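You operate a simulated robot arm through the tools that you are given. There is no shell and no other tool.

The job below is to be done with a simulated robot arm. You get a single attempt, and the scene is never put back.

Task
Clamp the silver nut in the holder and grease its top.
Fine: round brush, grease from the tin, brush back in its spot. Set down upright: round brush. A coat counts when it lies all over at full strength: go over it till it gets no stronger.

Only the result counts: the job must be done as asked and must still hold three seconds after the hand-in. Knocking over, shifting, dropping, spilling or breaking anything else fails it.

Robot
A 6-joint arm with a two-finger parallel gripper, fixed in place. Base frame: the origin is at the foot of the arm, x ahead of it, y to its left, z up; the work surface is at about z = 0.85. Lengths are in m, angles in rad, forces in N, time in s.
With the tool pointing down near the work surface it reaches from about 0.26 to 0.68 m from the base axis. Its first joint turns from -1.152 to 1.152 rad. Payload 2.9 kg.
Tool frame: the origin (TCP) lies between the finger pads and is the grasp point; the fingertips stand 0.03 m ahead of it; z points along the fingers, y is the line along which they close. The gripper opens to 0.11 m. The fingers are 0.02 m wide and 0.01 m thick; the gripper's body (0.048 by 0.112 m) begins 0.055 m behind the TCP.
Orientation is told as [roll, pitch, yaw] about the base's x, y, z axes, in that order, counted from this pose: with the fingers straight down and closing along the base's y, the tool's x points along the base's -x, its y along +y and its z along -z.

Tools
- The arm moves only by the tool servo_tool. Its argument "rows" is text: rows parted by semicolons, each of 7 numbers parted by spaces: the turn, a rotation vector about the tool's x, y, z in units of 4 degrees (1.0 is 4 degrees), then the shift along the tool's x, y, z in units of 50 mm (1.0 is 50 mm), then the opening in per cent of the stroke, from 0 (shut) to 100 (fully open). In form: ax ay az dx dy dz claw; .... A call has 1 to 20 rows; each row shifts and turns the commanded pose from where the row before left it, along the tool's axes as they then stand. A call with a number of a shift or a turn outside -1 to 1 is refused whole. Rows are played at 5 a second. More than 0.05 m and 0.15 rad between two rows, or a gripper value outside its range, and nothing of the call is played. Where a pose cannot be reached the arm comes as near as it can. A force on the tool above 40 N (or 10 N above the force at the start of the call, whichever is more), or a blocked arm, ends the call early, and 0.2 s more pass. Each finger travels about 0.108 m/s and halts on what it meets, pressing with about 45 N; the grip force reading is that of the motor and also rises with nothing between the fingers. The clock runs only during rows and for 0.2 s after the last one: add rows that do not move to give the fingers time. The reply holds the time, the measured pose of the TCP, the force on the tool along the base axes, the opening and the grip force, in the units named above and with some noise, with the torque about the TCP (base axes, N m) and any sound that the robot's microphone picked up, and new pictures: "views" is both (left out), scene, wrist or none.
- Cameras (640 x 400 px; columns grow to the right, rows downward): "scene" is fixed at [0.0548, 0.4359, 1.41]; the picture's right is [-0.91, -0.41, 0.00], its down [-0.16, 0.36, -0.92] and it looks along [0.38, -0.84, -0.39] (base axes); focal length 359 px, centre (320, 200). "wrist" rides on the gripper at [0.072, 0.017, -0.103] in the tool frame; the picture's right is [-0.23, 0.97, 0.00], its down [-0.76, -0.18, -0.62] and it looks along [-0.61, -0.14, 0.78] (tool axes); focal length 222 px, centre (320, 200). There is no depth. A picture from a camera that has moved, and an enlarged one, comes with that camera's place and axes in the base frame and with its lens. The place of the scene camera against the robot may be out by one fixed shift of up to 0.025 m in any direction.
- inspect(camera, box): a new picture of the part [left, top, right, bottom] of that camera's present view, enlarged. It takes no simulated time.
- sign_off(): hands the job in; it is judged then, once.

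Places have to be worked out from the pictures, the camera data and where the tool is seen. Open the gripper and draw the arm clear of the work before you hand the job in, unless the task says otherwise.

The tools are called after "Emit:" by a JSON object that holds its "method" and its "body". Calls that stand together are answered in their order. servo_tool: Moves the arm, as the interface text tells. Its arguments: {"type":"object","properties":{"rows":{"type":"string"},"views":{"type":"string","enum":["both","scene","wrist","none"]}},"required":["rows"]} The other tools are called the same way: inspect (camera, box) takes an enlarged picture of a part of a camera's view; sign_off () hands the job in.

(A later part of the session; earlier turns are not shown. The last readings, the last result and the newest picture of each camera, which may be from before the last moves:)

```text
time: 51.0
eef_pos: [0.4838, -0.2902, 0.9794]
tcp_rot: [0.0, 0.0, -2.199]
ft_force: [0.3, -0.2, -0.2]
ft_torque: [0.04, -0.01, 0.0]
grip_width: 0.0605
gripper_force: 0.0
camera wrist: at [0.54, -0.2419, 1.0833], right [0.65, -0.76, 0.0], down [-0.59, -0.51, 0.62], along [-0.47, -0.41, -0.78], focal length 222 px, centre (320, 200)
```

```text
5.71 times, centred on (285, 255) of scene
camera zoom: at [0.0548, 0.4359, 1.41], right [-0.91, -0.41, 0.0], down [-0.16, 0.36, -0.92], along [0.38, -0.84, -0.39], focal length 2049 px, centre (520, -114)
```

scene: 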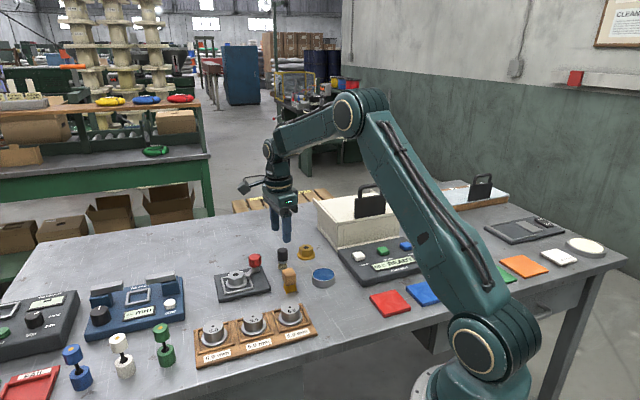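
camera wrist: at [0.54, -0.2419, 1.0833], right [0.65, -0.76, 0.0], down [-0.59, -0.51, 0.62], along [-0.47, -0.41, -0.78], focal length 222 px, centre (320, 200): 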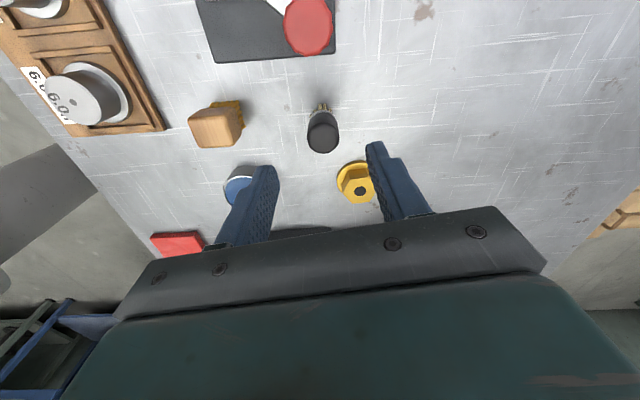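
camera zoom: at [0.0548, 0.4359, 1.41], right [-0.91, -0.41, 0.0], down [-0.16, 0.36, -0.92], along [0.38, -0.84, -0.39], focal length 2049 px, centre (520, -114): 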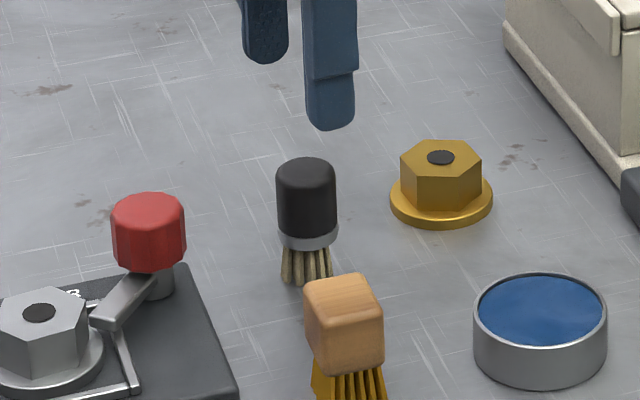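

Brush is centred to ~2 mm. Descending to TCP z≈0.906 to take the handle.

Emit:
{"method": "servo_tool", "body": {"rows": "0 0 0 0.01 0.04 0.6 55; 0 0 0 0 0 0.6 55; 0 0 0 0 0 0.26 55; 0 0 0 0 0 0 55; 0 0 0 0 0 0 55"}}

Emit:
{"method": "inspect", "body": {"camera": "wrist", "box": [230, 80, 410, 220]}}

Emit:
{"method": "inspect", "body": {"camera": "scene", "box": [250, 220, 320, 290]}}

```text
time: 52.2
eef_pos: [0.4861, -0.2916, 0.9075]
tcp_rot: [0.0, 0.001, -2.2]
ft_force: [-0.4, 0.7, 0.0]
ft_torque: [0.04, 0.01, 0.0]
grip_width: 0.0603
gripper_force: 0.0
camera wrist: at [0.5419, -0.2434, 1.0104], right [0.65, -0.76, 0.0], down [-0.59, -0.51, 0.62], along [-0.47, -0.41, -0.78], focal length 222 px, centre (320, 200)
```

scene: 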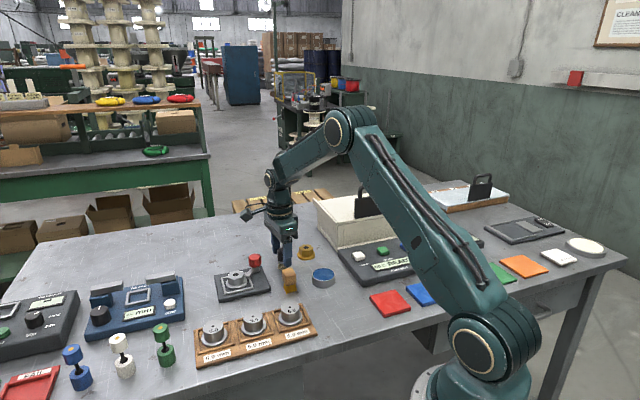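
wrist: 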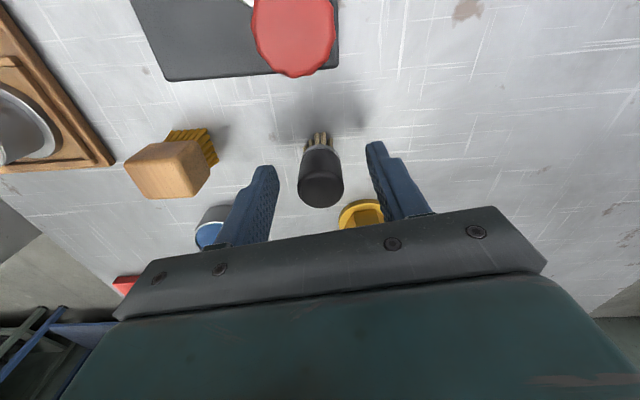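

```text
2.86 times, centred on (320, 150) of wrist
camera zoom: at [0.5419, -0.2434, 1.0104], right [0.65, -0.76, 0.0], down [-0.59, -0.51, 0.62], along [-0.47, -0.41, -0.78], focal length 635 px, centre (320, 343)
```

zoom: 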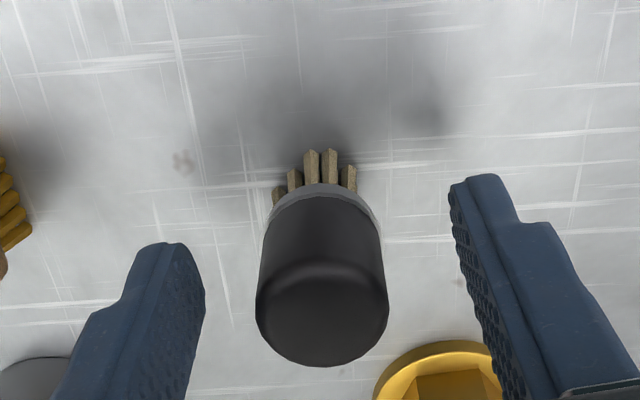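

```text
5.71 times, centred on (285, 255) of scene
camera zoom: at [0.0548, 0.4359, 1.41], right [-0.91, -0.41, 0.0], down [-0.16, 0.36, -0.92], along [0.38, -0.84, -0.39], focal length 2049 px, centre (520, -114)
```

zoom: 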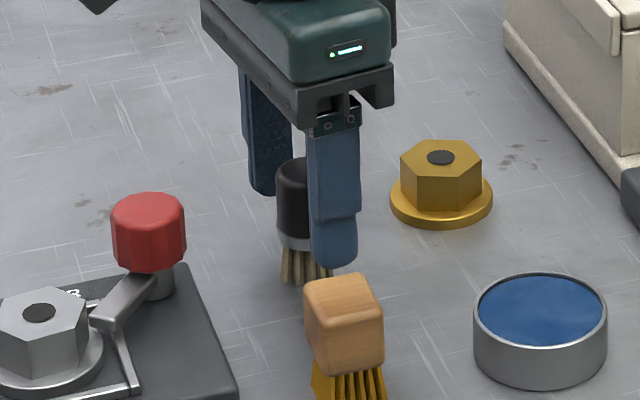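

The brush is centred. Closing gently on the handle.

Emit:
{"method": "servo_tool", "body": {"rows": "0 0 0 0 0 0 10; 0 0 0 0 0 0 10; 0 0 0 0 0 0 10; 0 0 0 0 0 0 10", "views": "wrist"}}

Emit:
{"method": "inspect", "body": {"camera": "wrist", "box": [230, 80, 410, 220]}}

```text
time: 53.2
eef_pos: [0.4847, -0.2915, 0.9081]
tcp_rot: [0.0, -0.001, -2.198]
ft_force: [0.6, 0.7, -0.3]
ft_torque: [0.01, -0.02, 0.02]
grip_width: 0.0282
gripper_force: 45.0
camera wrist: at [0.5419, -0.2434, 1.0105], right [0.65, -0.76, 0.0], down [-0.59, -0.51, 0.62], along [-0.47, -0.41, -0.78], focal length 222 px, centre (320, 200)
```

wrist: 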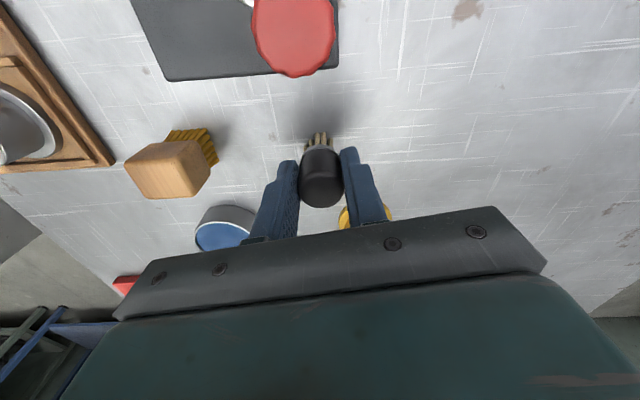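

```text
2.86 times, centred on (320, 150) of wrist
camera zoom: at [0.5419, -0.2434, 1.0105], right [0.65, -0.76, 0.0], down [-0.59, -0.51, 0.62], along [-0.47, -0.41, -0.78], focal length 635 px, centre (320, 343)
```

zoom: 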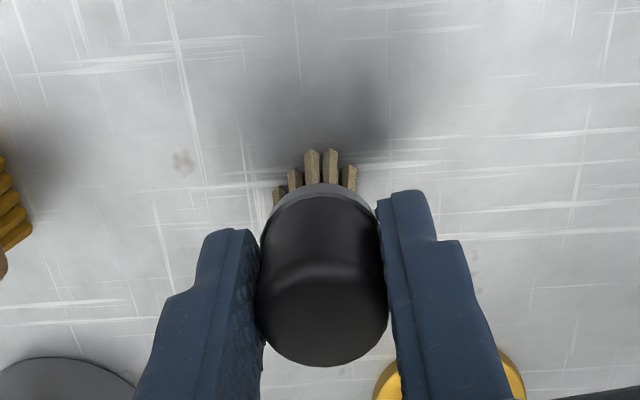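

Brush gripped (28 mm); its spot is TCP ≈ (0.485,-0.2915) at z≈0.907. I'll lift 75 mm and carry it above the tin.

Emit:
{"method": "servo_tool", "body": {"rows": "0 0 0 0 0 -0.5 10; 0 0 0 0 0 -1 10; 0 0 0 -0.45 -0.732 0 10; 0 0 0 -0.45 -0.732 0 10; 0 0 0 -0.45 -0.732 0 10; 0 0 0 0 0 0 10; 0 0 0 0 0 0 10"}}

Emit:
{"method": "inspect", "body": {"camera": "wrist", "box": [230, 60, 410, 200]}}

Emit:
{"method": "inspect", "body": {"camera": "scene", "box": [270, 220, 370, 300]}}

```text
time: 54.8
eef_pos: [0.3544, -0.282, 0.9813]
tcp_rot: [0.001, -0.001, -2.198]
ft_force: [0.3, 0.2, -0.8]
ft_torque: [-0.01, 0.03, 0.0]
grip_width: 0.0281
gripper_force: 45.0
camera wrist: at [0.4111, -0.2343, 1.084], right [0.65, -0.76, 0.0], down [-0.59, -0.51, 0.62], along [-0.47, -0.41, -0.78], focal length 222 px, centre (320, 200)
```

scene: 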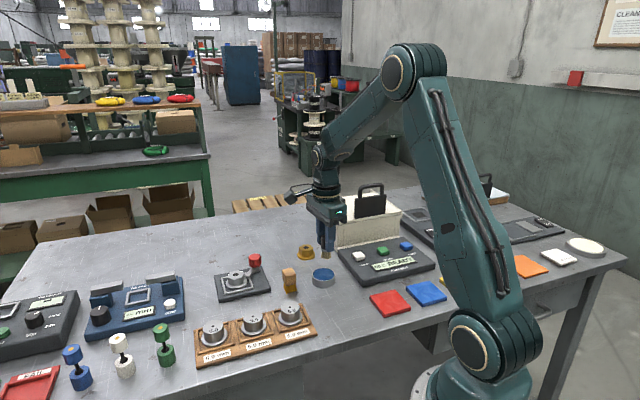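
wrist: 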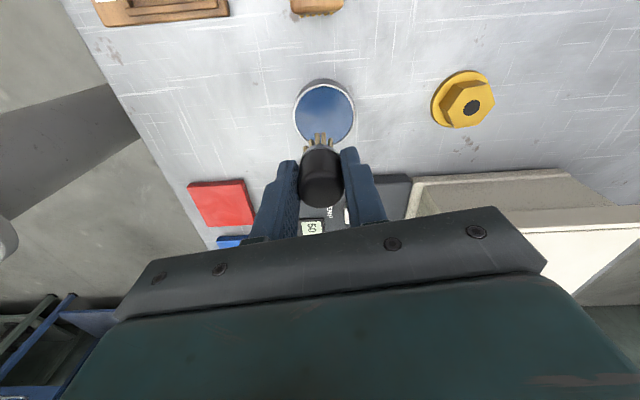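

```text
2.86 times, centred on (320, 130) of wrist
camera zoom: at [0.4111, -0.2343, 1.084], right [0.65, -0.76, 0.0], down [-0.59, -0.51, 0.62], along [-0.47, -0.41, -0.78], focal length 635 px, centre (320, 400)
```

zoom: 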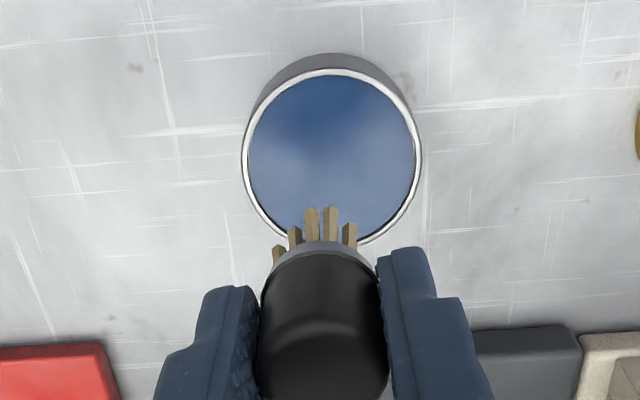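

```text
5.00 times, centred on (320, 260) of scene
camera zoom: at [0.0548, 0.4359, 1.41], right [-0.91, -0.41, 0.0], down [-0.16, 0.36, -0.92], along [0.38, -0.84, -0.39], focal length 1793 px, centre (320, -100)
```

zoom: 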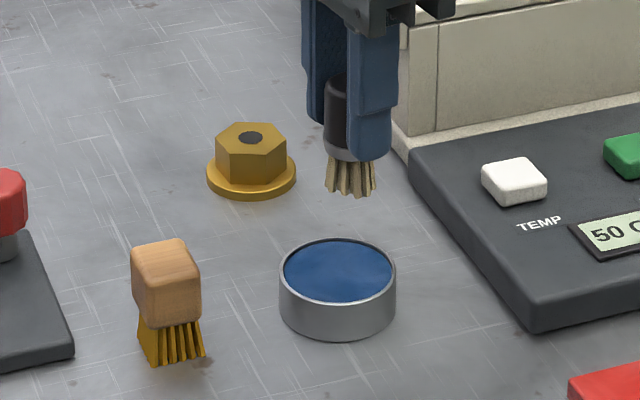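

The tin centre is offset ~4 mm to the right and ~4 mm back in the picture; I'll correct and lower to just above the grease.

Emit:
{"method": "servo_tool", "body": {"rows": "0 0 0 0.07 0.094 0 10; 0 0 0 0 0 0.5 10; 0 0 0 0 0 0.5 10; 0 0 0 0 0 0 10; 0 0 0 0 0 0 10"}}

Emit:
{"method": "inspect", "body": {"camera": "wrist", "box": [230, 60, 410, 200]}}

Emit:
{"method": "inspect", "body": {"camera": "scene", "box": [285, 235, 355, 295]}}

```text
time: 56.0
eef_pos: [0.3613, -0.2828, 0.9297]
tcp_rot: [-0.001, -0.001, -2.198]
ft_force: [0.4, 2.0, 5.8]
ft_torque: [0.06, 0.02, 0.0]
grip_width: 0.0282
gripper_force: 44.9
camera wrist: at [0.4173, -0.2343, 1.033], right [0.65, -0.76, 0.0], down [-0.59, -0.51, 0.62], along [-0.47, -0.41, -0.78], focal length 222 px, centre (320, 200)
```

scene: 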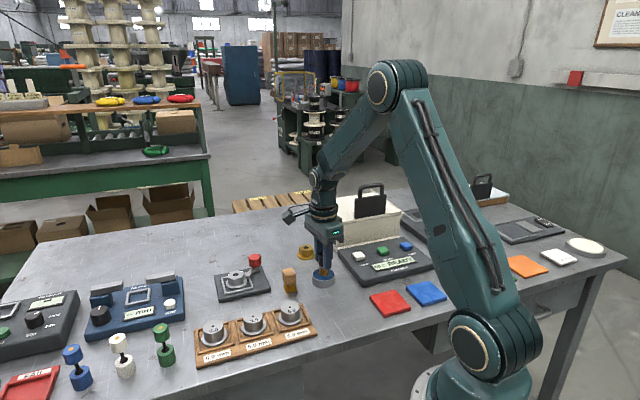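
wrist: 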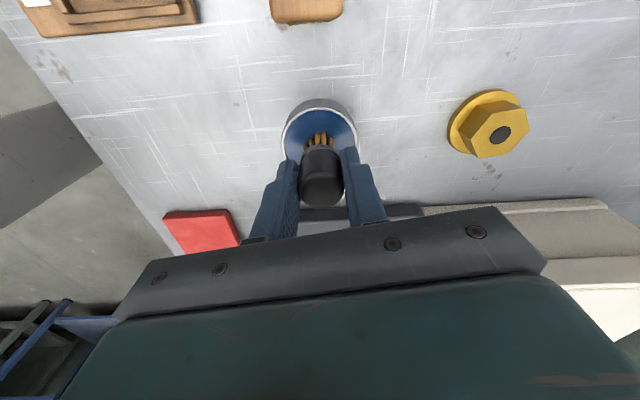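

```text
2.86 times, centred on (320, 130) of wrist
camera zoom: at [0.4173, -0.2343, 1.033], right [0.65, -0.76, 0.0], down [-0.59, -0.51, 0.62], along [-0.47, -0.41, -0.78], focal length 635 px, centre (320, 400)
```

zoom: 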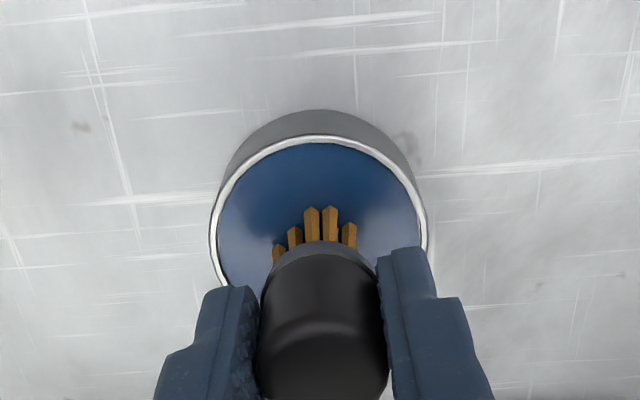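

```text
6.67 times, centred on (320, 265) of scene
camera zoom: at [0.0548, 0.436, 1.41], right [-0.91, -0.41, 0.0], down [-0.16, 0.36, -0.92], along [0.38, -0.84, -0.39], focal length 2390 px, centre (320, -233)
```

zoom: 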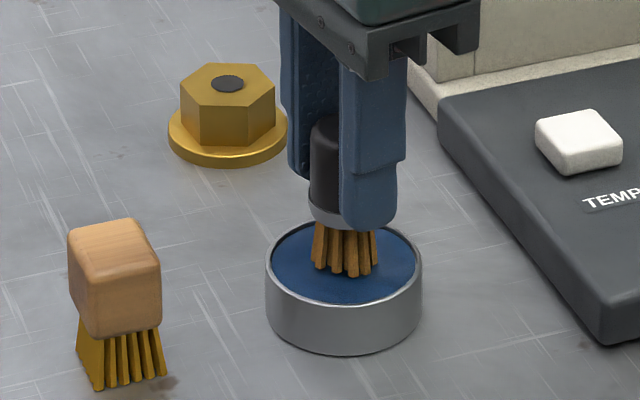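

The bristles touched the grease (5.8 N) and turned amber, i.e. loaded. I'll swirl slightly to load well, then lift out.

Emit:
{"method": "servo_tool", "body": {"rows": "0 0 0 0.06 0 0 10; 0 0 0 -0.06 0.06 0 10; 0 0 0 -0.06 -0.06 0 10; 0 0 0 0.06 -0.06 0 10; 0 0 0 0 0.06 0 10; 0 0 0 0 0 -0.5 10; 0 0 0 0 0 -1 10; 0 0 0 0 0 0 10"}}

Emit:
{"method": "inspect", "body": {"camera": "scene", "box": [285, 235, 355, 295]}}

```text
time: 57.8
eef_pos: [0.3654, -0.2826, 1.005]
tcp_rot: [0.0, 0.001, -2.199]
ft_force: [0.0, -0.1, -0.1]
ft_torque: [-0.01, 0.01, 0.0]
grip_width: 0.0283
gripper_force: 44.7
camera wrist: at [0.4205, -0.2341, 1.1072], right [0.65, -0.76, 0.0], down [-0.59, -0.51, 0.62], along [-0.47, -0.41, -0.78], focal length 222 px, centre (320, 200)
```

scene: 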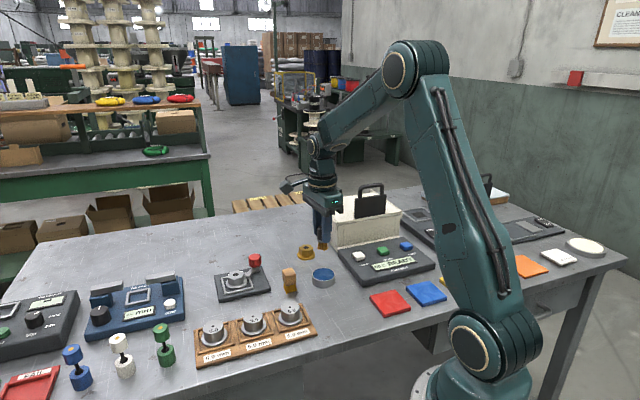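
wrist: 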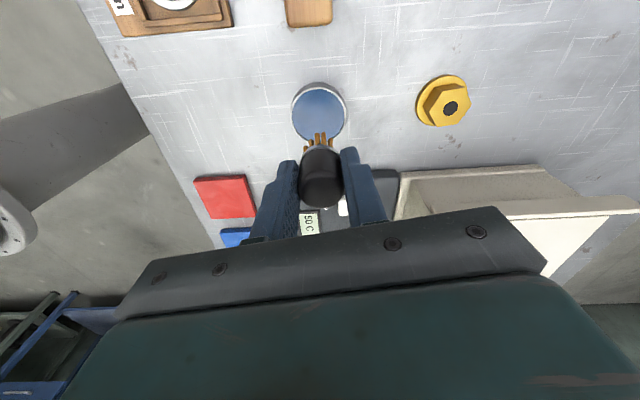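

```text
6.67 times, centred on (320, 265) of scene
camera zoom: at [0.0548, 0.4359, 1.41], right [-0.91, -0.41, 0.0], down [-0.16, 0.36, -0.92], along [0.38, -0.84, -0.39], focal length 2390 px, centre (320, -233)
```

zoom: 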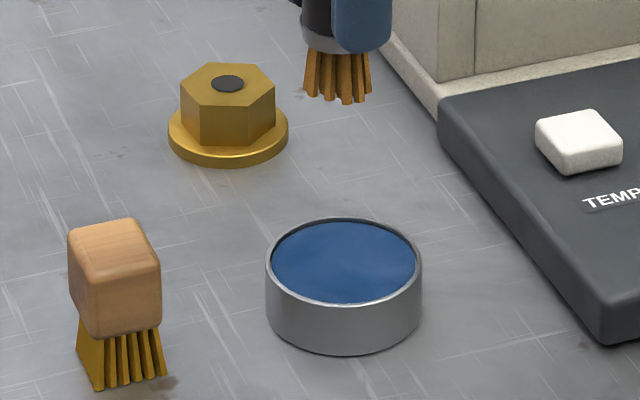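

Brush loaded. Carrying it over the clamped nut at (0.5445,-0.170), staying high.

Emit:
{"method": "servo_tool", "body": {"rows": "0 0 0 0.789 0.327 0 10; 0 0 0 0.789 0.327 0 10; 0 0 0 0.789 0.327 0 10; 0 0 0 0.789 0.327 0 10; 0 0 0 0.789 0.327 0 10; 0 0 0 0 0 0.6 10; 0 0 0 0 0 0 10; 0 0 0 0 0 0 10"}}

Emit:
{"method": "inspect", "body": {"camera": "wrist", "box": [230, 60, 410, 200]}}

Emit:
{"method": "inspect", "body": {"camera": "scene", "box": [208, 240, 298, 310]}}

```text
time: 59.6
eef_pos: [0.5463, -0.1715, 0.971]
tcp_rot: [0.0, 0.0, -2.199]
ft_force: [0.0, -0.2, -0.2]
ft_torque: [0.0, 0.02, -0.02]
grip_width: 0.0284
gripper_force: 44.8
camera wrist: at [0.6019, -0.1226, 1.0748], right [0.65, -0.76, 0.0], down [-0.59, -0.51, 0.62], along [-0.47, -0.41, -0.78], focal length 222 px, centre (320, 200)
```

scene: 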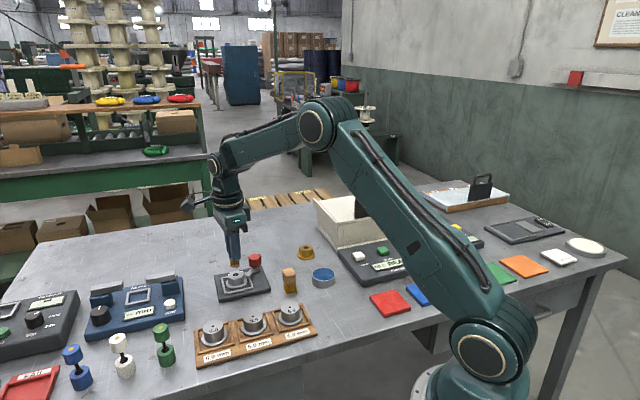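
wrist: 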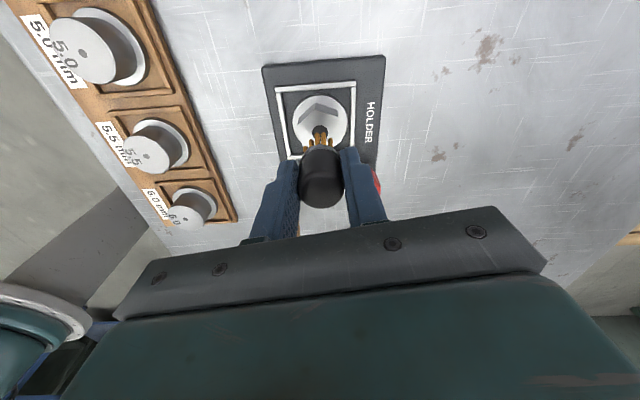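

```text
2.86 times, centred on (320, 130) of wrist
camera zoom: at [0.6019, -0.1226, 1.0748], right [0.65, -0.76, 0.0], down [-0.59, -0.51, 0.62], along [-0.47, -0.41, -0.78], focal length 635 px, centre (320, 400)
```

zoom: 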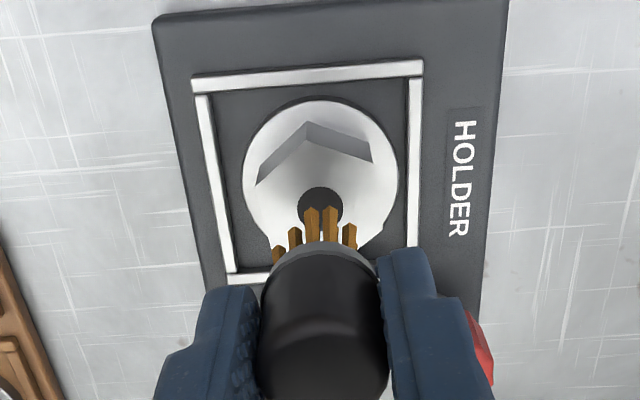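

```text
5.71 times, centred on (253, 275) of scene
camera zoom: at [0.0548, 0.4359, 1.41], right [-0.91, -0.41, 0.0], down [-0.16, 0.36, -0.92], along [0.38, -0.84, -0.39], focal length 2049 px, centre (703, -229)
```

zoom: 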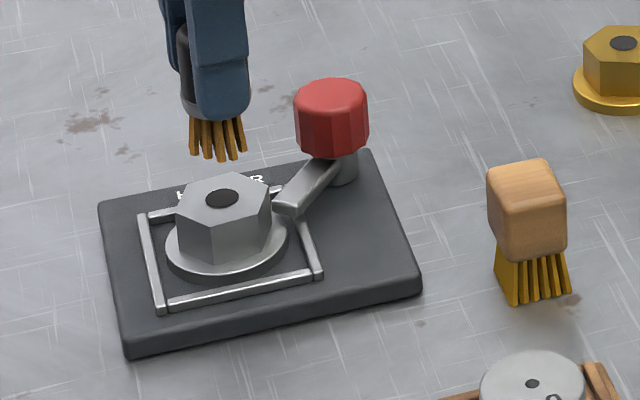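

The nut's hole is exactly under the brush. Lowering to near contact.

Emit:
{"method": "servo_tool", "body": {"rows": "0 0 0 0 0 0.3 10; 0 0 0 0 0 0.22 10; 0 0 0 0 0 0 10", "views": "none"}}

Emit:
{"method": "servo_tool", "body": {"rows": "0 0 0 0 0 0.04 10; 0 0 0 0 0 0 10", "views": "scene"}}

Emit:
{"method": "inspect", "body": {"camera": "scene", "box": [208, 240, 298, 310]}}

```text
time: 60.4
eef_pos: [0.5463, -0.1717, 0.9459]
tcp_rot: [-0.001, -0.001, -2.199]
ft_force: [0.0, -0.6, 0.5]
ft_torque: [0.01, 0.01, 0.0]
grip_width: 0.0282
gripper_force: 44.9
```

```text
time: 61.0
eef_pos: [0.5463, -0.1711, 0.9462]
tcp_rot: [0.002, -0.001, -2.202]
ft_force: [-3.0, -2.9, 9.8]
ft_torque: [-0.15, 0.2, 0.03]
grip_width: 0.028
gripper_force: 44.8
```

scene: 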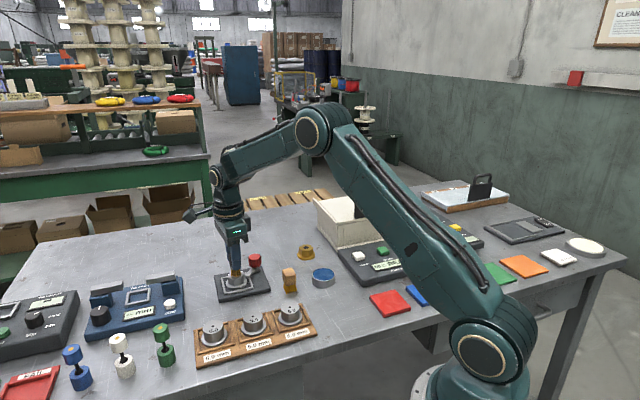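

```text
5.71 times, centred on (253, 275) of scene
camera zoom: at [0.0546, 0.4359, 1.4101], right [-0.91, -0.41, 0.0], down [-0.16, 0.36, -0.92], along [0.38, -0.84, -0.39], focal length 2049 px, centre (703, -229)
```

zoom: 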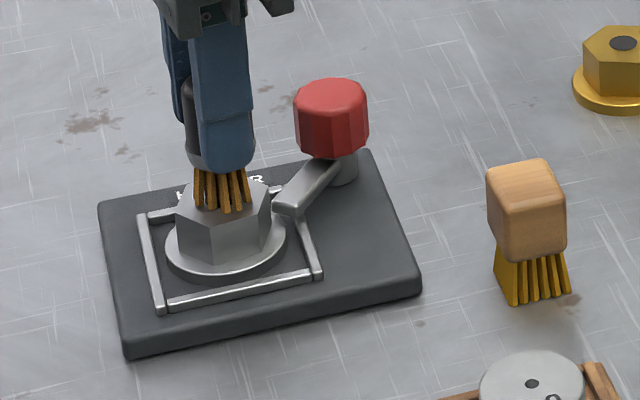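

Contact at ~10 N. I'll ease half a millimetre and brush a 9 mm circle over the top, then look.

Emit:
{"method": "servo_tool", "body": {"rows": "0 0 0 0 0 -0.01 10; 0 0 0 0.18 0 0 10; 0 0 0 -0.053 0.127 0 10; 0 0 0 -0.127 0.053 0 10; 0 0 0 -0.127 -0.053 0 10; 0 0 0 -0.053 -0.127 0 10; 0 0 0 0.053 -0.127 0 10; 0 0 0 0.127 -0.053 0 10; 0 0 0 0.127 0.053 0 10; 0 0 0 0.053 0.127 0 10; 0 0 0 -0.18 0 0 10; 0 0 0 0 0 0 10", "views": "scene"}}

Emit:
{"method": "inspect", "body": {"camera": "scene", "box": [208, 240, 298, 310]}}

Emit:
{"method": "inspect", "body": {"camera": "wrist", "box": [230, 60, 410, 200]}}

```text
time: 63.6
eef_pos: [0.5455, -0.1706, 0.9462]
tcp_rot: [0.0, -0.001, -2.2]
ft_force: [0.1, 0.3, -0.1]
ft_torque: [0.0, 0.01, -0.01]
grip_width: 0.0283
gripper_force: 45.0
```

scene: 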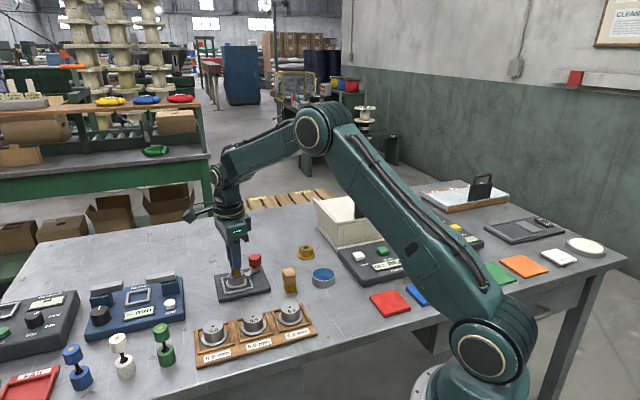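

```text
5.71 times, centred on (253, 275) of scene
camera zoom: at [0.0548, 0.4359, 1.41], right [-0.91, -0.41, 0.0], down [-0.16, 0.36, -0.92], along [0.38, -0.84, -0.39], focal length 2049 px, centre (703, -229)
```

zoom: 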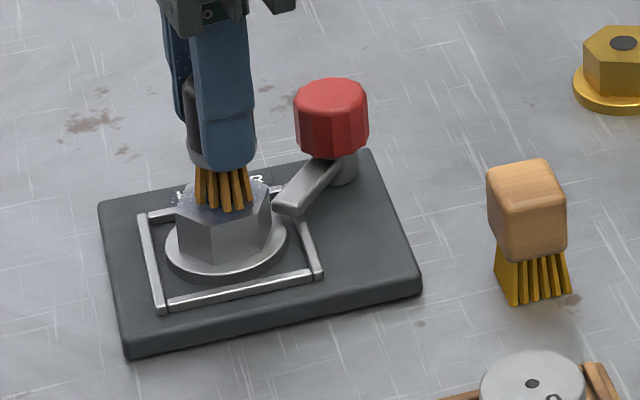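

```text
2.86 times, centred on (320, 130) of wrist
camera zoom: at [0.6018, -0.1227, 1.0501], right [0.65, -0.76, 0.0], down [-0.59, -0.51, 0.62], along [-0.47, -0.41, -0.78], focal length 635 px, centre (320, 400)
```

zoom: 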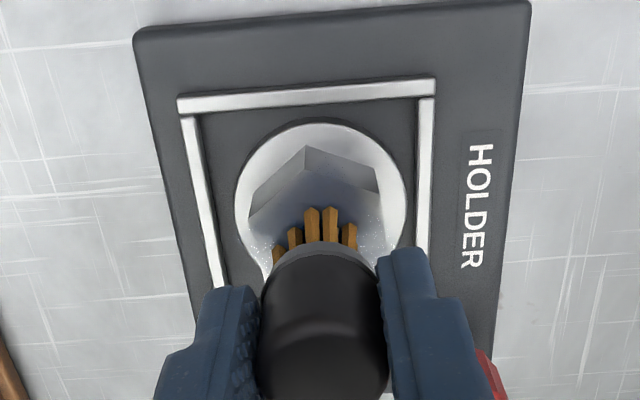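

A faint coat appears, but contact became marginal. I'll press 0.5 mm more and make a wider circle (11 mm) twice.

Emit:
{"method": "servo_tool", "body": {"rows": "0 0 0 0 0 0.012 10; 0 0 0 0.22 0 0 10; 0 0 0 -0.0644 0.1556 0 10; 0 0 0 -0.1556 0.0644 0 10; 0 0 0 -0.1556 -0.0644 0 10; 0 0 0 -0.0644 -0.1556 0 10; 0 0 0 0.0644 -0.1556 0 10; 0 0 0 0.1556 -0.0644 0 10; 0 0 0 0.1556 0.0644 0 10; 0 0 0 0.0644 0.1556 0 10; 0 0 0 -0.0644 0.1556 0 10; 0 0 0 -0.1556 0.0644 0 10; 0 0 0 -0.1556 -0.0644 0 10; 0 0 0 -0.0644 -0.1556 0 10; 0 0 0 0.0644 -0.1556 0 10; 0 0 0 0.1556 -0.0644 0 10; 0 0 0 0.1556 0.0644 0 10; 0 0 0 0.0644 0.1556 0 10; 0 0 0 -0.22 0 0 10; 0 0 0 0 0 0 10", "views": "none"}}

Emit:
{"method": "inspect", "body": {"camera": "scene", "box": [218, 250, 278, 300]}}

Emit:
{"method": "inspect", "body": {"camera": "wrist", "box": [270, 80, 370, 160]}}

```text
time: 67.8
eef_pos: [0.5445, -0.1695, 0.9465]
tcp_rot: [0.001, -0.002, -2.199]
ft_force: [-0.5, 0.8, -0.6]
ft_torque: [-0.02, -0.03, 0.03]
grip_width: 0.028
gripper_force: 45.2
```

```text
8.00 times, centred on (248, 275) of scene
camera zoom: at [0.0548, 0.4359, 1.41], right [-0.91, -0.41, 0.0], down [-0.16, 0.36, -0.92], along [0.38, -0.84, -0.39], focal length 2869 px, centre (896, -400)
```

zoom: 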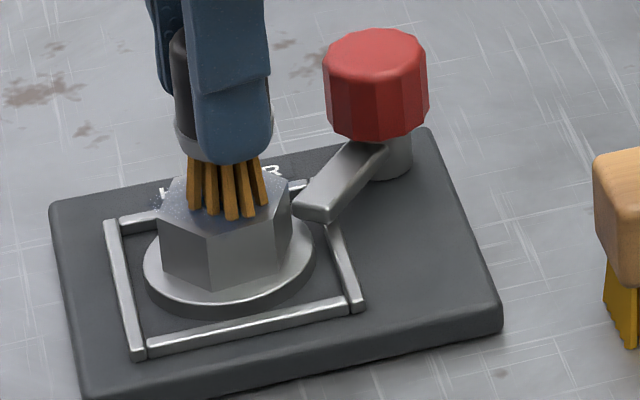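

```text
5.00 times, centred on (320, 120) of wrist
camera zoom: at [0.6009, -0.1222, 1.0492], right [0.65, -0.76, 0.0], down [-0.59, -0.51, 0.62], along [-0.47, -0.41, -0.78], focal length 1111 px, centre (320, 600)
```

zoom: 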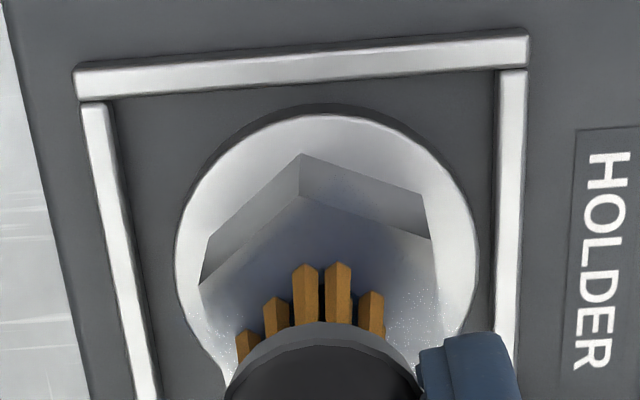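

Contact force reads about zero; I'll lift the brush off sideways-free and view the coat.

Emit:
{"method": "servo_tool", "body": {"rows": "0 0 0 0 0 -0.5 10; 0 0 0 0.9 0 0 10; 0 0 0 0.5 0 0 10; 0 0 0 0 0 0 10"}}

Emit:
{"method": "inspect", "body": {"camera": "scene", "box": [218, 250, 278, 300]}}

Emit:
{"method": "inspect", "body": {"camera": "wrist", "box": [230, 60, 410, 200]}}

```text
time: 68.8
eef_pos: [0.5867, -0.1151, 0.9685]
tcp_rot: [0.0, 0.002, -2.201]
ft_force: [-0.1, -0.4, -0.2]
ft_torque: [0.0, 0.0, -0.02]
grip_width: 0.0284
gripper_force: 44.6
camera wrist: at [0.6431, -0.0674, 1.0718], right [0.65, -0.76, 0.0], down [-0.59, -0.51, 0.62], along [-0.47, -0.41, -0.78], focal length 222 px, centre (320, 200)
```

scene: 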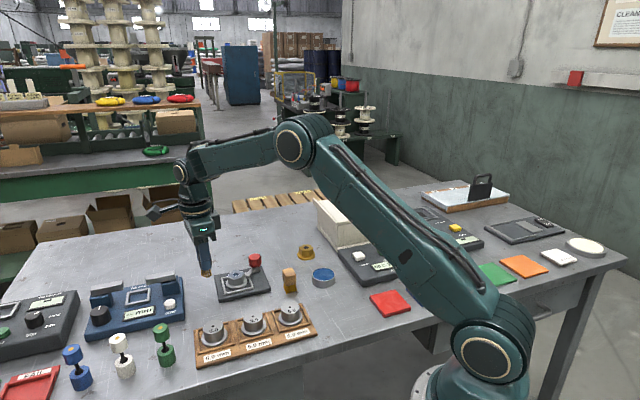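
wrist: 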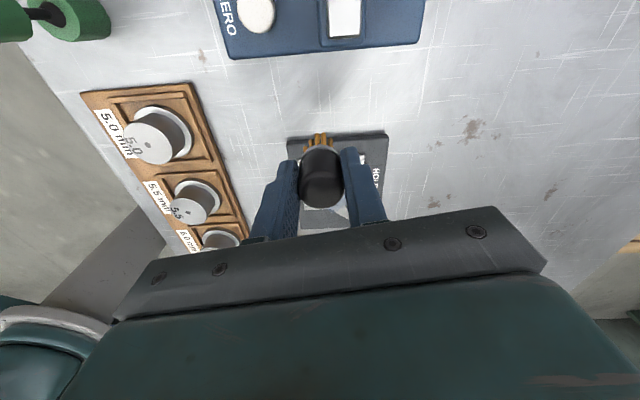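

```text
8.00 times, centred on (248, 275) of scene
camera zoom: at [0.0548, 0.4359, 1.41], right [-0.91, -0.41, 0.0], down [-0.16, 0.36, -0.92], along [0.38, -0.84, -0.39], focal length 2869 px, centre (896, -400)
```

zoom: 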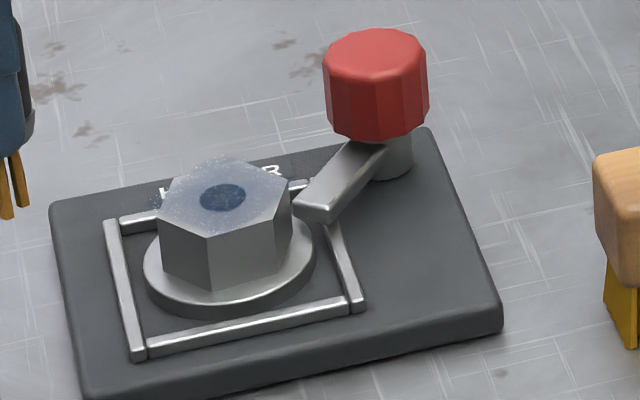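

```text
2.86 times, centred on (320, 130) of wrist
camera zoom: at [0.6431, -0.0674, 1.0718], right [0.65, -0.76, 0.0], down [-0.59, -0.51, 0.62], along [-0.47, -0.41, -0.78], focal length 635 px, centre (320, 400)
```

zoom: 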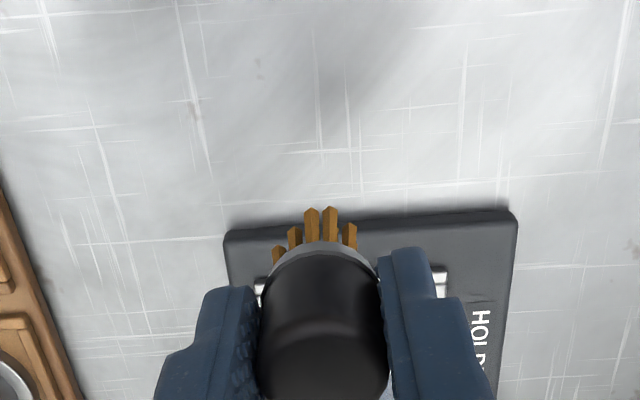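

A bluish translucent grease coat is forming, stronger in the middle. I'll go back, press to clear contact and keep brushing.

Emit:
{"method": "servo_tool", "body": {"rows": "0 0 0 -0.7 0 0 10; 0 0 0 -0.7 0 0 10; 0 0 0 0 0 0.5 10; 0 0 0 0 0 0.02 10; 0 0 0 0 0 0 10", "views": "none"}}

Emit:
{"method": "servo_tool", "body": {"rows": "0 0 0 0 0 0.02 10; 0 0 0 0 0 0 10", "views": "none"}}

```text
time: 70.0
eef_pos: [0.5456, -0.1718, 0.9459]
tcp_rot: [0.006, 0.002, -2.198]
ft_force: [-7.3, 2.0, 29.1]
ft_torque: [0.07, 0.47, -0.02]
grip_width: 0.0281
gripper_force: 44.8
```

```text
time: 70.6
eef_pos: [0.5459, -0.1722, 0.9458]
tcp_rot: [0.005, 0.002, -2.2]
ft_force: [-4.6, 0.1, 30.2]
ft_torque: [-0.03, 0.31, 0.02]
grip_width: 0.0281
gripper_force: 44.7
```

Force jumped to ~30 N; ease back up ~1.2 mm and check.

Emit:
{"method": "servo_tool", "body": {"rows": "0 0 0 0 0 -0.024 10; 0 0 0 0 0 0 10", "views": "none"}}

```text
time: 71.2
eef_pos: [0.546, -0.1715, 0.9454]
tcp_rot: [0.004, 0.001, -2.2]
ft_force: [2.1, -5.9, 18.2]
ft_torque: [-0.39, -0.12, 0.02]
grip_width: 0.0281
gripper_force: 44.7
```

Still 18 N; ease a little more.

Emit:
{"method": "servo_tool", "body": {"rows": "0 0 0 0 0 -0.016 10; 0 0 0 0 0 0 10", "views": "none"}}

```text
time: 71.8
eef_pos: [0.546, -0.1713, 0.9443]
tcp_rot: [0.0, 0.0, -2.199]
ft_force: [0.3, -3.9, 17.5]
ft_torque: [-0.26, -0.02, -0.02]
grip_width: 0.0279
gripper_force: 45.0
```

Emit:
{"method": "servo_tool", "body": {"rows": "0 0 0 0 0 -0.016 10; 0 0 0 0 0 0 10; 0 0 0 0 0 0 10", "views": "none"}}

```text
time: 72.6
eef_pos: [0.5465, -0.1698, 0.946]
tcp_rot: [-0.003, 0.002, -2.201]
ft_force: [0.2, 0.3, 1.4]
ft_torque: [0.04, -0.05, 0.02]
grip_width: 0.0281
gripper_force: 44.7
```

Light contact now (1.4 N). Add 0.3 mm and brush circles of 8 mm and 13 mm.

Emit:
{"method": "servo_tool", "body": {"rows": "0 0 0 0 0 0.006 10; 0 0 0 0.15 0 0 10; 0 0 0 -0.044 0.106 0 10; 0 0 0 -0.106 0.044 0 10; 0 0 0 -0.106 -0.044 0 10; 0 0 0 -0.044 -0.106 0 10; 0 0 0 0.044 -0.106 0 10; 0 0 0 0.106 -0.044 0 10; 0 0 0 0.106 0.044 0 10; 0 0 0 0.044 0.106 0 10; 0 0 0 0.1 0 0 10; 0 0 0 -0.073 0.177 0 10; 0 0 0 -0.177 0.073 0 10; 0 0 0 -0.177 -0.073 0 10; 0 0 0 -0.073 -0.177 0 10; 0 0 0 0.073 -0.177 0 10; 0 0 0 0.177 -0.073 0 10; 0 0 0 0.177 0.073 0 10; 0 0 0 0.073 0.177 0 10; 0 0 0 0 0 0 10", "views": "none"}}

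Emit:
{"method": "inspect", "body": {"camera": "scene", "box": [218, 250, 278, 300]}}

Emit:
{"method": "inspect", "body": {"camera": "wrist", "box": [260, 80, 380, 170]}}

```text
time: 76.8
eef_pos: [0.554, -0.1606, 0.9466]
tcp_rot: [0.001, -0.002, -2.2]
ft_force: [0.8, -0.2, 0.0]
ft_torque: [0.02, -0.01, -0.02]
grip_width: 0.0282
gripper_force: 44.6
```

```text
8.00 times, centred on (248, 275) of scene
camera zoom: at [0.0548, 0.4359, 1.41], right [-0.91, -0.41, 0.0], down [-0.16, 0.36, -0.92], along [0.38, -0.84, -0.39], focal length 2869 px, centre (896, -400)
```

zoom: 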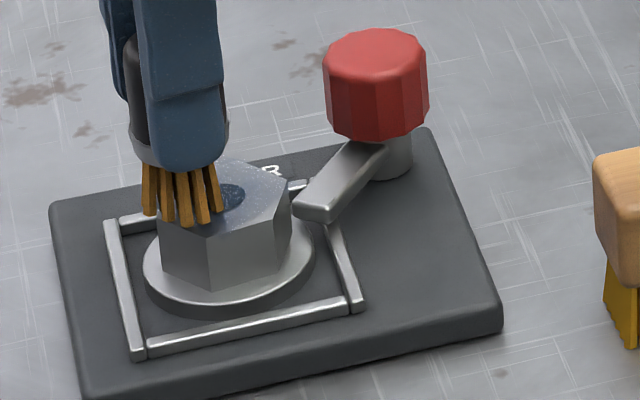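

```text
4.44 times, centred on (320, 125) of wrist
camera zoom: at [0.6097, -0.1121, 1.0505], right [0.65, -0.76, 0.0], down [-0.59, -0.51, 0.62], along [-0.47, -0.41, -0.78], focal length 987 px, centre (320, 533)
```

zoom: 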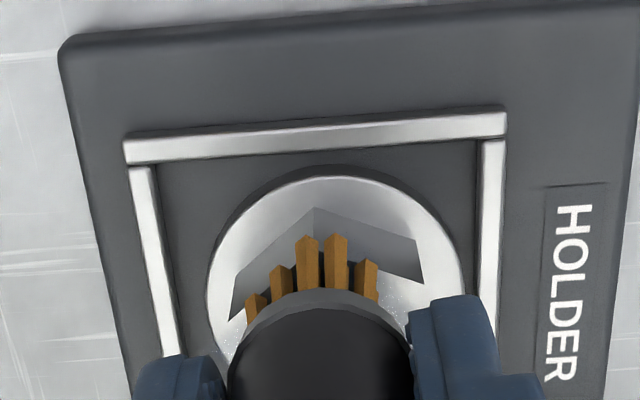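

I'll step the brush aside to judge the coat's strength now.

Emit:
{"method": "servo_tool", "body": {"rows": "0 0 0 0 0 -0.4 10; 0 0 0 0.75 0 0 10; 0 0 0 0 0 0 10", "views": "none"}}

Emit:
{"method": "inspect", "body": {"camera": "scene", "box": [230, 260, 260, 290]}}

```text
time: 77.6
eef_pos: [0.5769, -0.1279, 0.9655]
tcp_rot: [0.0, 0.001, -2.202]
ft_force: [0.0, -0.7, -0.5]
ft_torque: [0.0, -0.02, -0.01]
grip_width: 0.0279
gripper_force: 44.5
```

```text
13.33 times, centred on (245, 275) of scene
camera zoom: at [0.0548, 0.4359, 1.41], right [-0.91, -0.41, 0.0], down [-0.16, 0.36, -0.92], along [0.38, -0.84, -0.39], focal length 4781 px, centre (1320, -800)
```

zoom: 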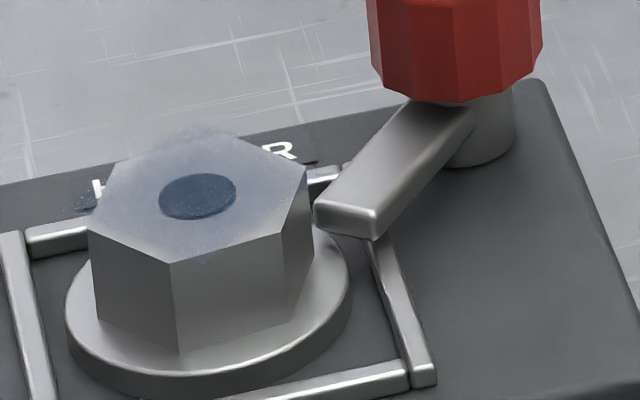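

The coat covers most of the top but is weaker at the front (+y) edge. Let me check the nut's exact position in the wrist view before the next passes.

Emit:
{"method": "servo_tool", "body": {"rows": "0 0 0 -1 0 -0.2 10; 0 0 0 0 0 0 10; 0 0 0 0 0 0 10", "views": "wrist"}}

Emit:
{"method": "inspect", "body": {"camera": "wrist", "box": [260, 60, 380, 160]}}

```text
refused: row 1 steps farther than a row can; nothing moved
```

```text
4.00 times, centred on (320, 110) of wrist
camera zoom: at [0.6322, -0.0803, 1.0692], right [0.65, -0.76, 0.0], down [-0.59, -0.51, 0.62], along [-0.47, -0.41, -0.78], focal length 888 px, centre (320, 560)
```

zoom: 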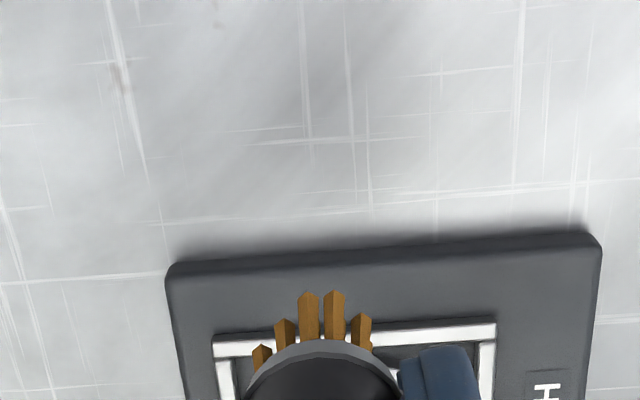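

Emit:
{"method": "servo_tool", "body": {"rows": "0 0 0 0 0 -0.4 10; 0 0 0 -0.9 0 0 10; 0 0 0 -0.9 0 0 10; 0 0 0 0 0 0 10; 0 0 0 0 0 0 10"}}

Emit:
{"method": "inspect", "body": {"camera": "wrist", "box": [260, 20, 380, 120]}}

Emit:
{"method": "inspect", "body": {"camera": "scene", "box": [230, 260, 260, 290]}}

```text
time: 78.8
eef_pos: [0.5232, -0.2038, 0.9887]
tcp_rot: [0.0, 0.0, -2.2]
ft_force: [-0.5, 0.2, -1.1]
ft_torque: [-0.01, -0.01, 0.0]
grip_width: 0.0282
gripper_force: 45.2
camera wrist: at [0.5794, -0.156, 1.0899], right [0.65, -0.76, 0.0], down [-0.59, -0.51, 0.62], along [-0.47, -0.41, -0.78], focal length 222 px, centre (320, 200)
```

scene: 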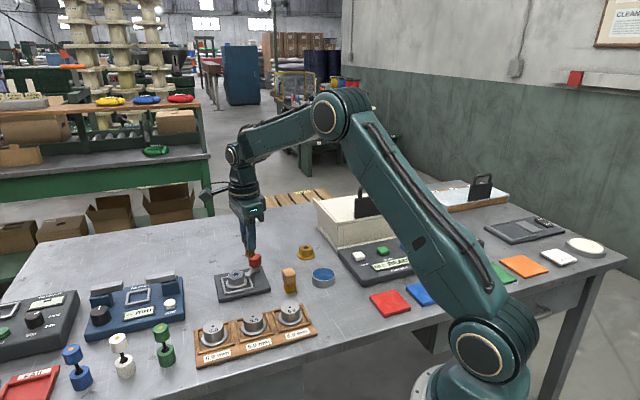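
wrist: 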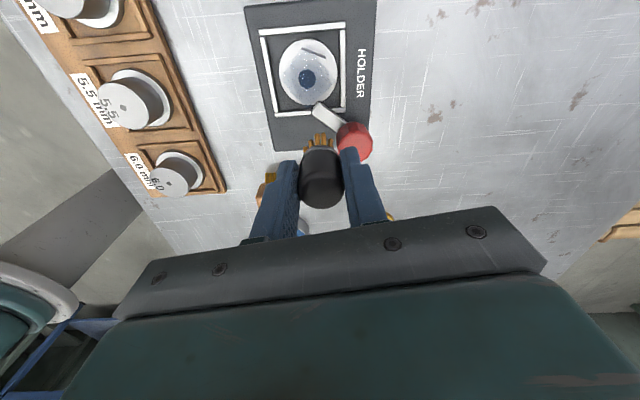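

```text
4.00 times, centred on (320, 70) of wrist
camera zoom: at [0.5794, -0.156, 1.0899], right [0.65, -0.76, 0.0], down [-0.59, -0.51, 0.62], along [-0.47, -0.41, -0.78], focal length 888 px, centre (320, 720)
```

zoom: 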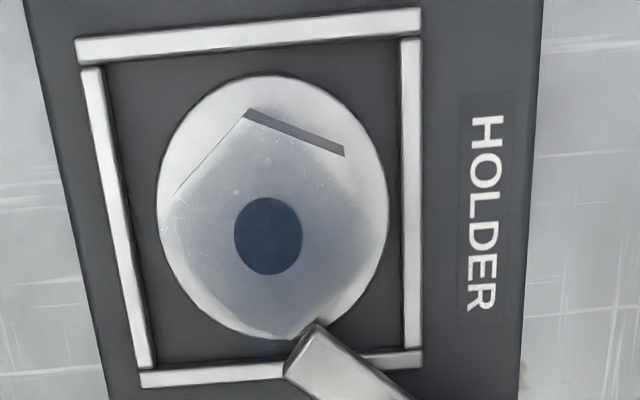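

```text
13.33 times, centred on (245, 275) of scene
camera zoom: at [0.0548, 0.4359, 1.41], right [-0.91, -0.41, 0.0], down [-0.16, 0.36, -0.92], along [0.38, -0.84, -0.39], focal length 4781 px, centre (1320, -800)
```

zoom: 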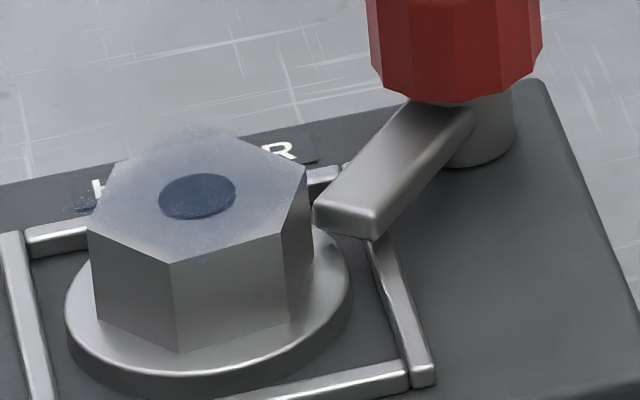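

The nut is where expected; coat is weaker on the +y side. I'll return with the stroke centre shifted 2 mm toward +y and slightly firmer pressure.

Emit:
{"method": "servo_tool", "body": {"rows": "0 0 0 0.832 -0.024 0 10; 0 0 0 0 0 0.5 10; 0 0 0 0 0 0.29 10; 0 0 0 0 0 0.01 10; 0 0 0 0 0 0 10; 0 0 0 0 0 0 10", "views": "none"}}

```text
time: 80.2
eef_pos: [0.5477, -0.1682, 0.9474]
tcp_rot: [0.001, 0.001, -2.199]
ft_force: [-0.3, 0.6, -1.4]
ft_torque: [0.01, 0.01, -0.01]
grip_width: 0.0279
gripper_force: 44.6
```

Emit:
{"method": "servo_tool", "body": {"rows": "0 0 0 0 0 0.02 10; 0 0 0 0 0 0 10; 0 0 0 0 0 0 10", "views": "none"}}

```text
time: 81.0
eef_pos: [0.5456, -0.1678, 0.946]
tcp_rot: [-0.001, 0.001, -2.2]
ft_force: [0.1, 0.3, -1.0]
ft_torque: [-0.04, 0.02, 0.01]
grip_width: 0.0281
gripper_force: 45.0
```

Emit:
{"method": "servo_tool", "body": {"rows": "0 0 0 0 0 0.02 10; 0 0 0 0 0 0 10; 0 0 0 0 0 0 10", "views": "none"}}

```text
time: 81.8
eef_pos: [0.5459, -0.1686, 0.9445]
tcp_rot: [0.0, 0.0, -2.199]
ft_force: [-1.6, -0.5, 5.6]
ft_torque: [-0.03, 0.08, 0.03]
grip_width: 0.0282
gripper_force: 45.4
```

Contact at 5.6 N. Now brushing circles of 7 mm, then 13 mm radius.

Emit:
{"method": "servo_tool", "body": {"rows": "0 0 0 0.14 0 0.006 10; 0 0 0 -0.041 0.099 0 10; 0 0 0 -0.099 0.041 0 10; 0 0 0 -0.099 -0.041 0 10; 0 0 0 -0.041 -0.099 0 10; 0 0 0 0.041 -0.099 0 10; 0 0 0 0.099 -0.041 0 10; 0 0 0 0.099 0.041 0 10; 0 0 0 0.041 0.099 0 10; 0 0 0 0.12 0 0 10; 0 0 0 -0.076 0.184 0 10; 0 0 0 -0.184 0.076 0 10; 0 0 0 -0.184 -0.076 0 10; 0 0 0 -0.076 -0.184 0 10; 0 0 0 0.076 -0.184 0 10; 0 0 0 0.184 -0.076 0 10; 0 0 0 0.184 0.076 0 10; 0 0 0 0.076 0.184 0 10; 0 0 0 -0.26 0 0 10; 0 0 0 0 0 0 10", "views": "none"}}

Emit:
{"method": "servo_tool", "body": {"rows": "0 0 0 0 0 -0.5 10; 0 0 0 0.8 0 0 10; 0 0 0 0.1 0 0 10; 0 0 0 0 0 0 10", "views": "none"}}

Emit:
{"method": "inspect", "body": {"camera": "scene", "box": [230, 260, 260, 290]}}

```text
time: 86.0
eef_pos: [0.5469, -0.1674, 0.9456]
tcp_rot: [0.001, 0.001, -2.2]
ft_force: [2.8, 4.2, 11.5]
ft_torque: [0.19, -0.18, -0.01]
grip_width: 0.028
gripper_force: 45.1
```

```text
time: 87.0
eef_pos: [0.5724, -0.1333, 0.9679]
tcp_rot: [-0.003, 0.001, -2.202]
ft_force: [0.4, 0.3, -0.4]
ft_torque: [0.0, -0.02, 0.01]
grip_width: 0.0279
gripper_force: 44.9
```

```text
13.33 times, centred on (245, 275) of scene
camera zoom: at [0.0548, 0.4359, 1.41], right [-0.91, -0.41, 0.0], down [-0.16, 0.36, -0.92], along [0.38, -0.84, -0.39], focal length 4781 px, centre (1320, -800)
```

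zoom: 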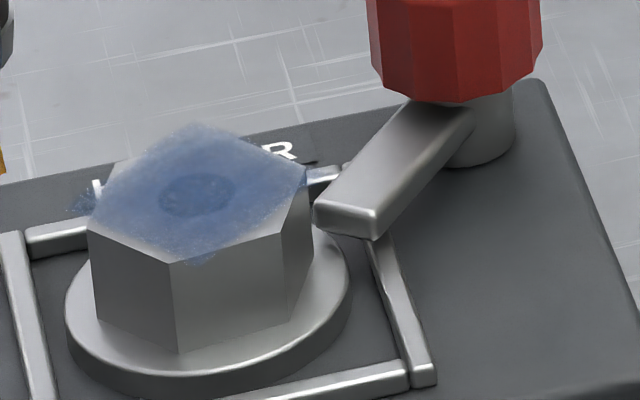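

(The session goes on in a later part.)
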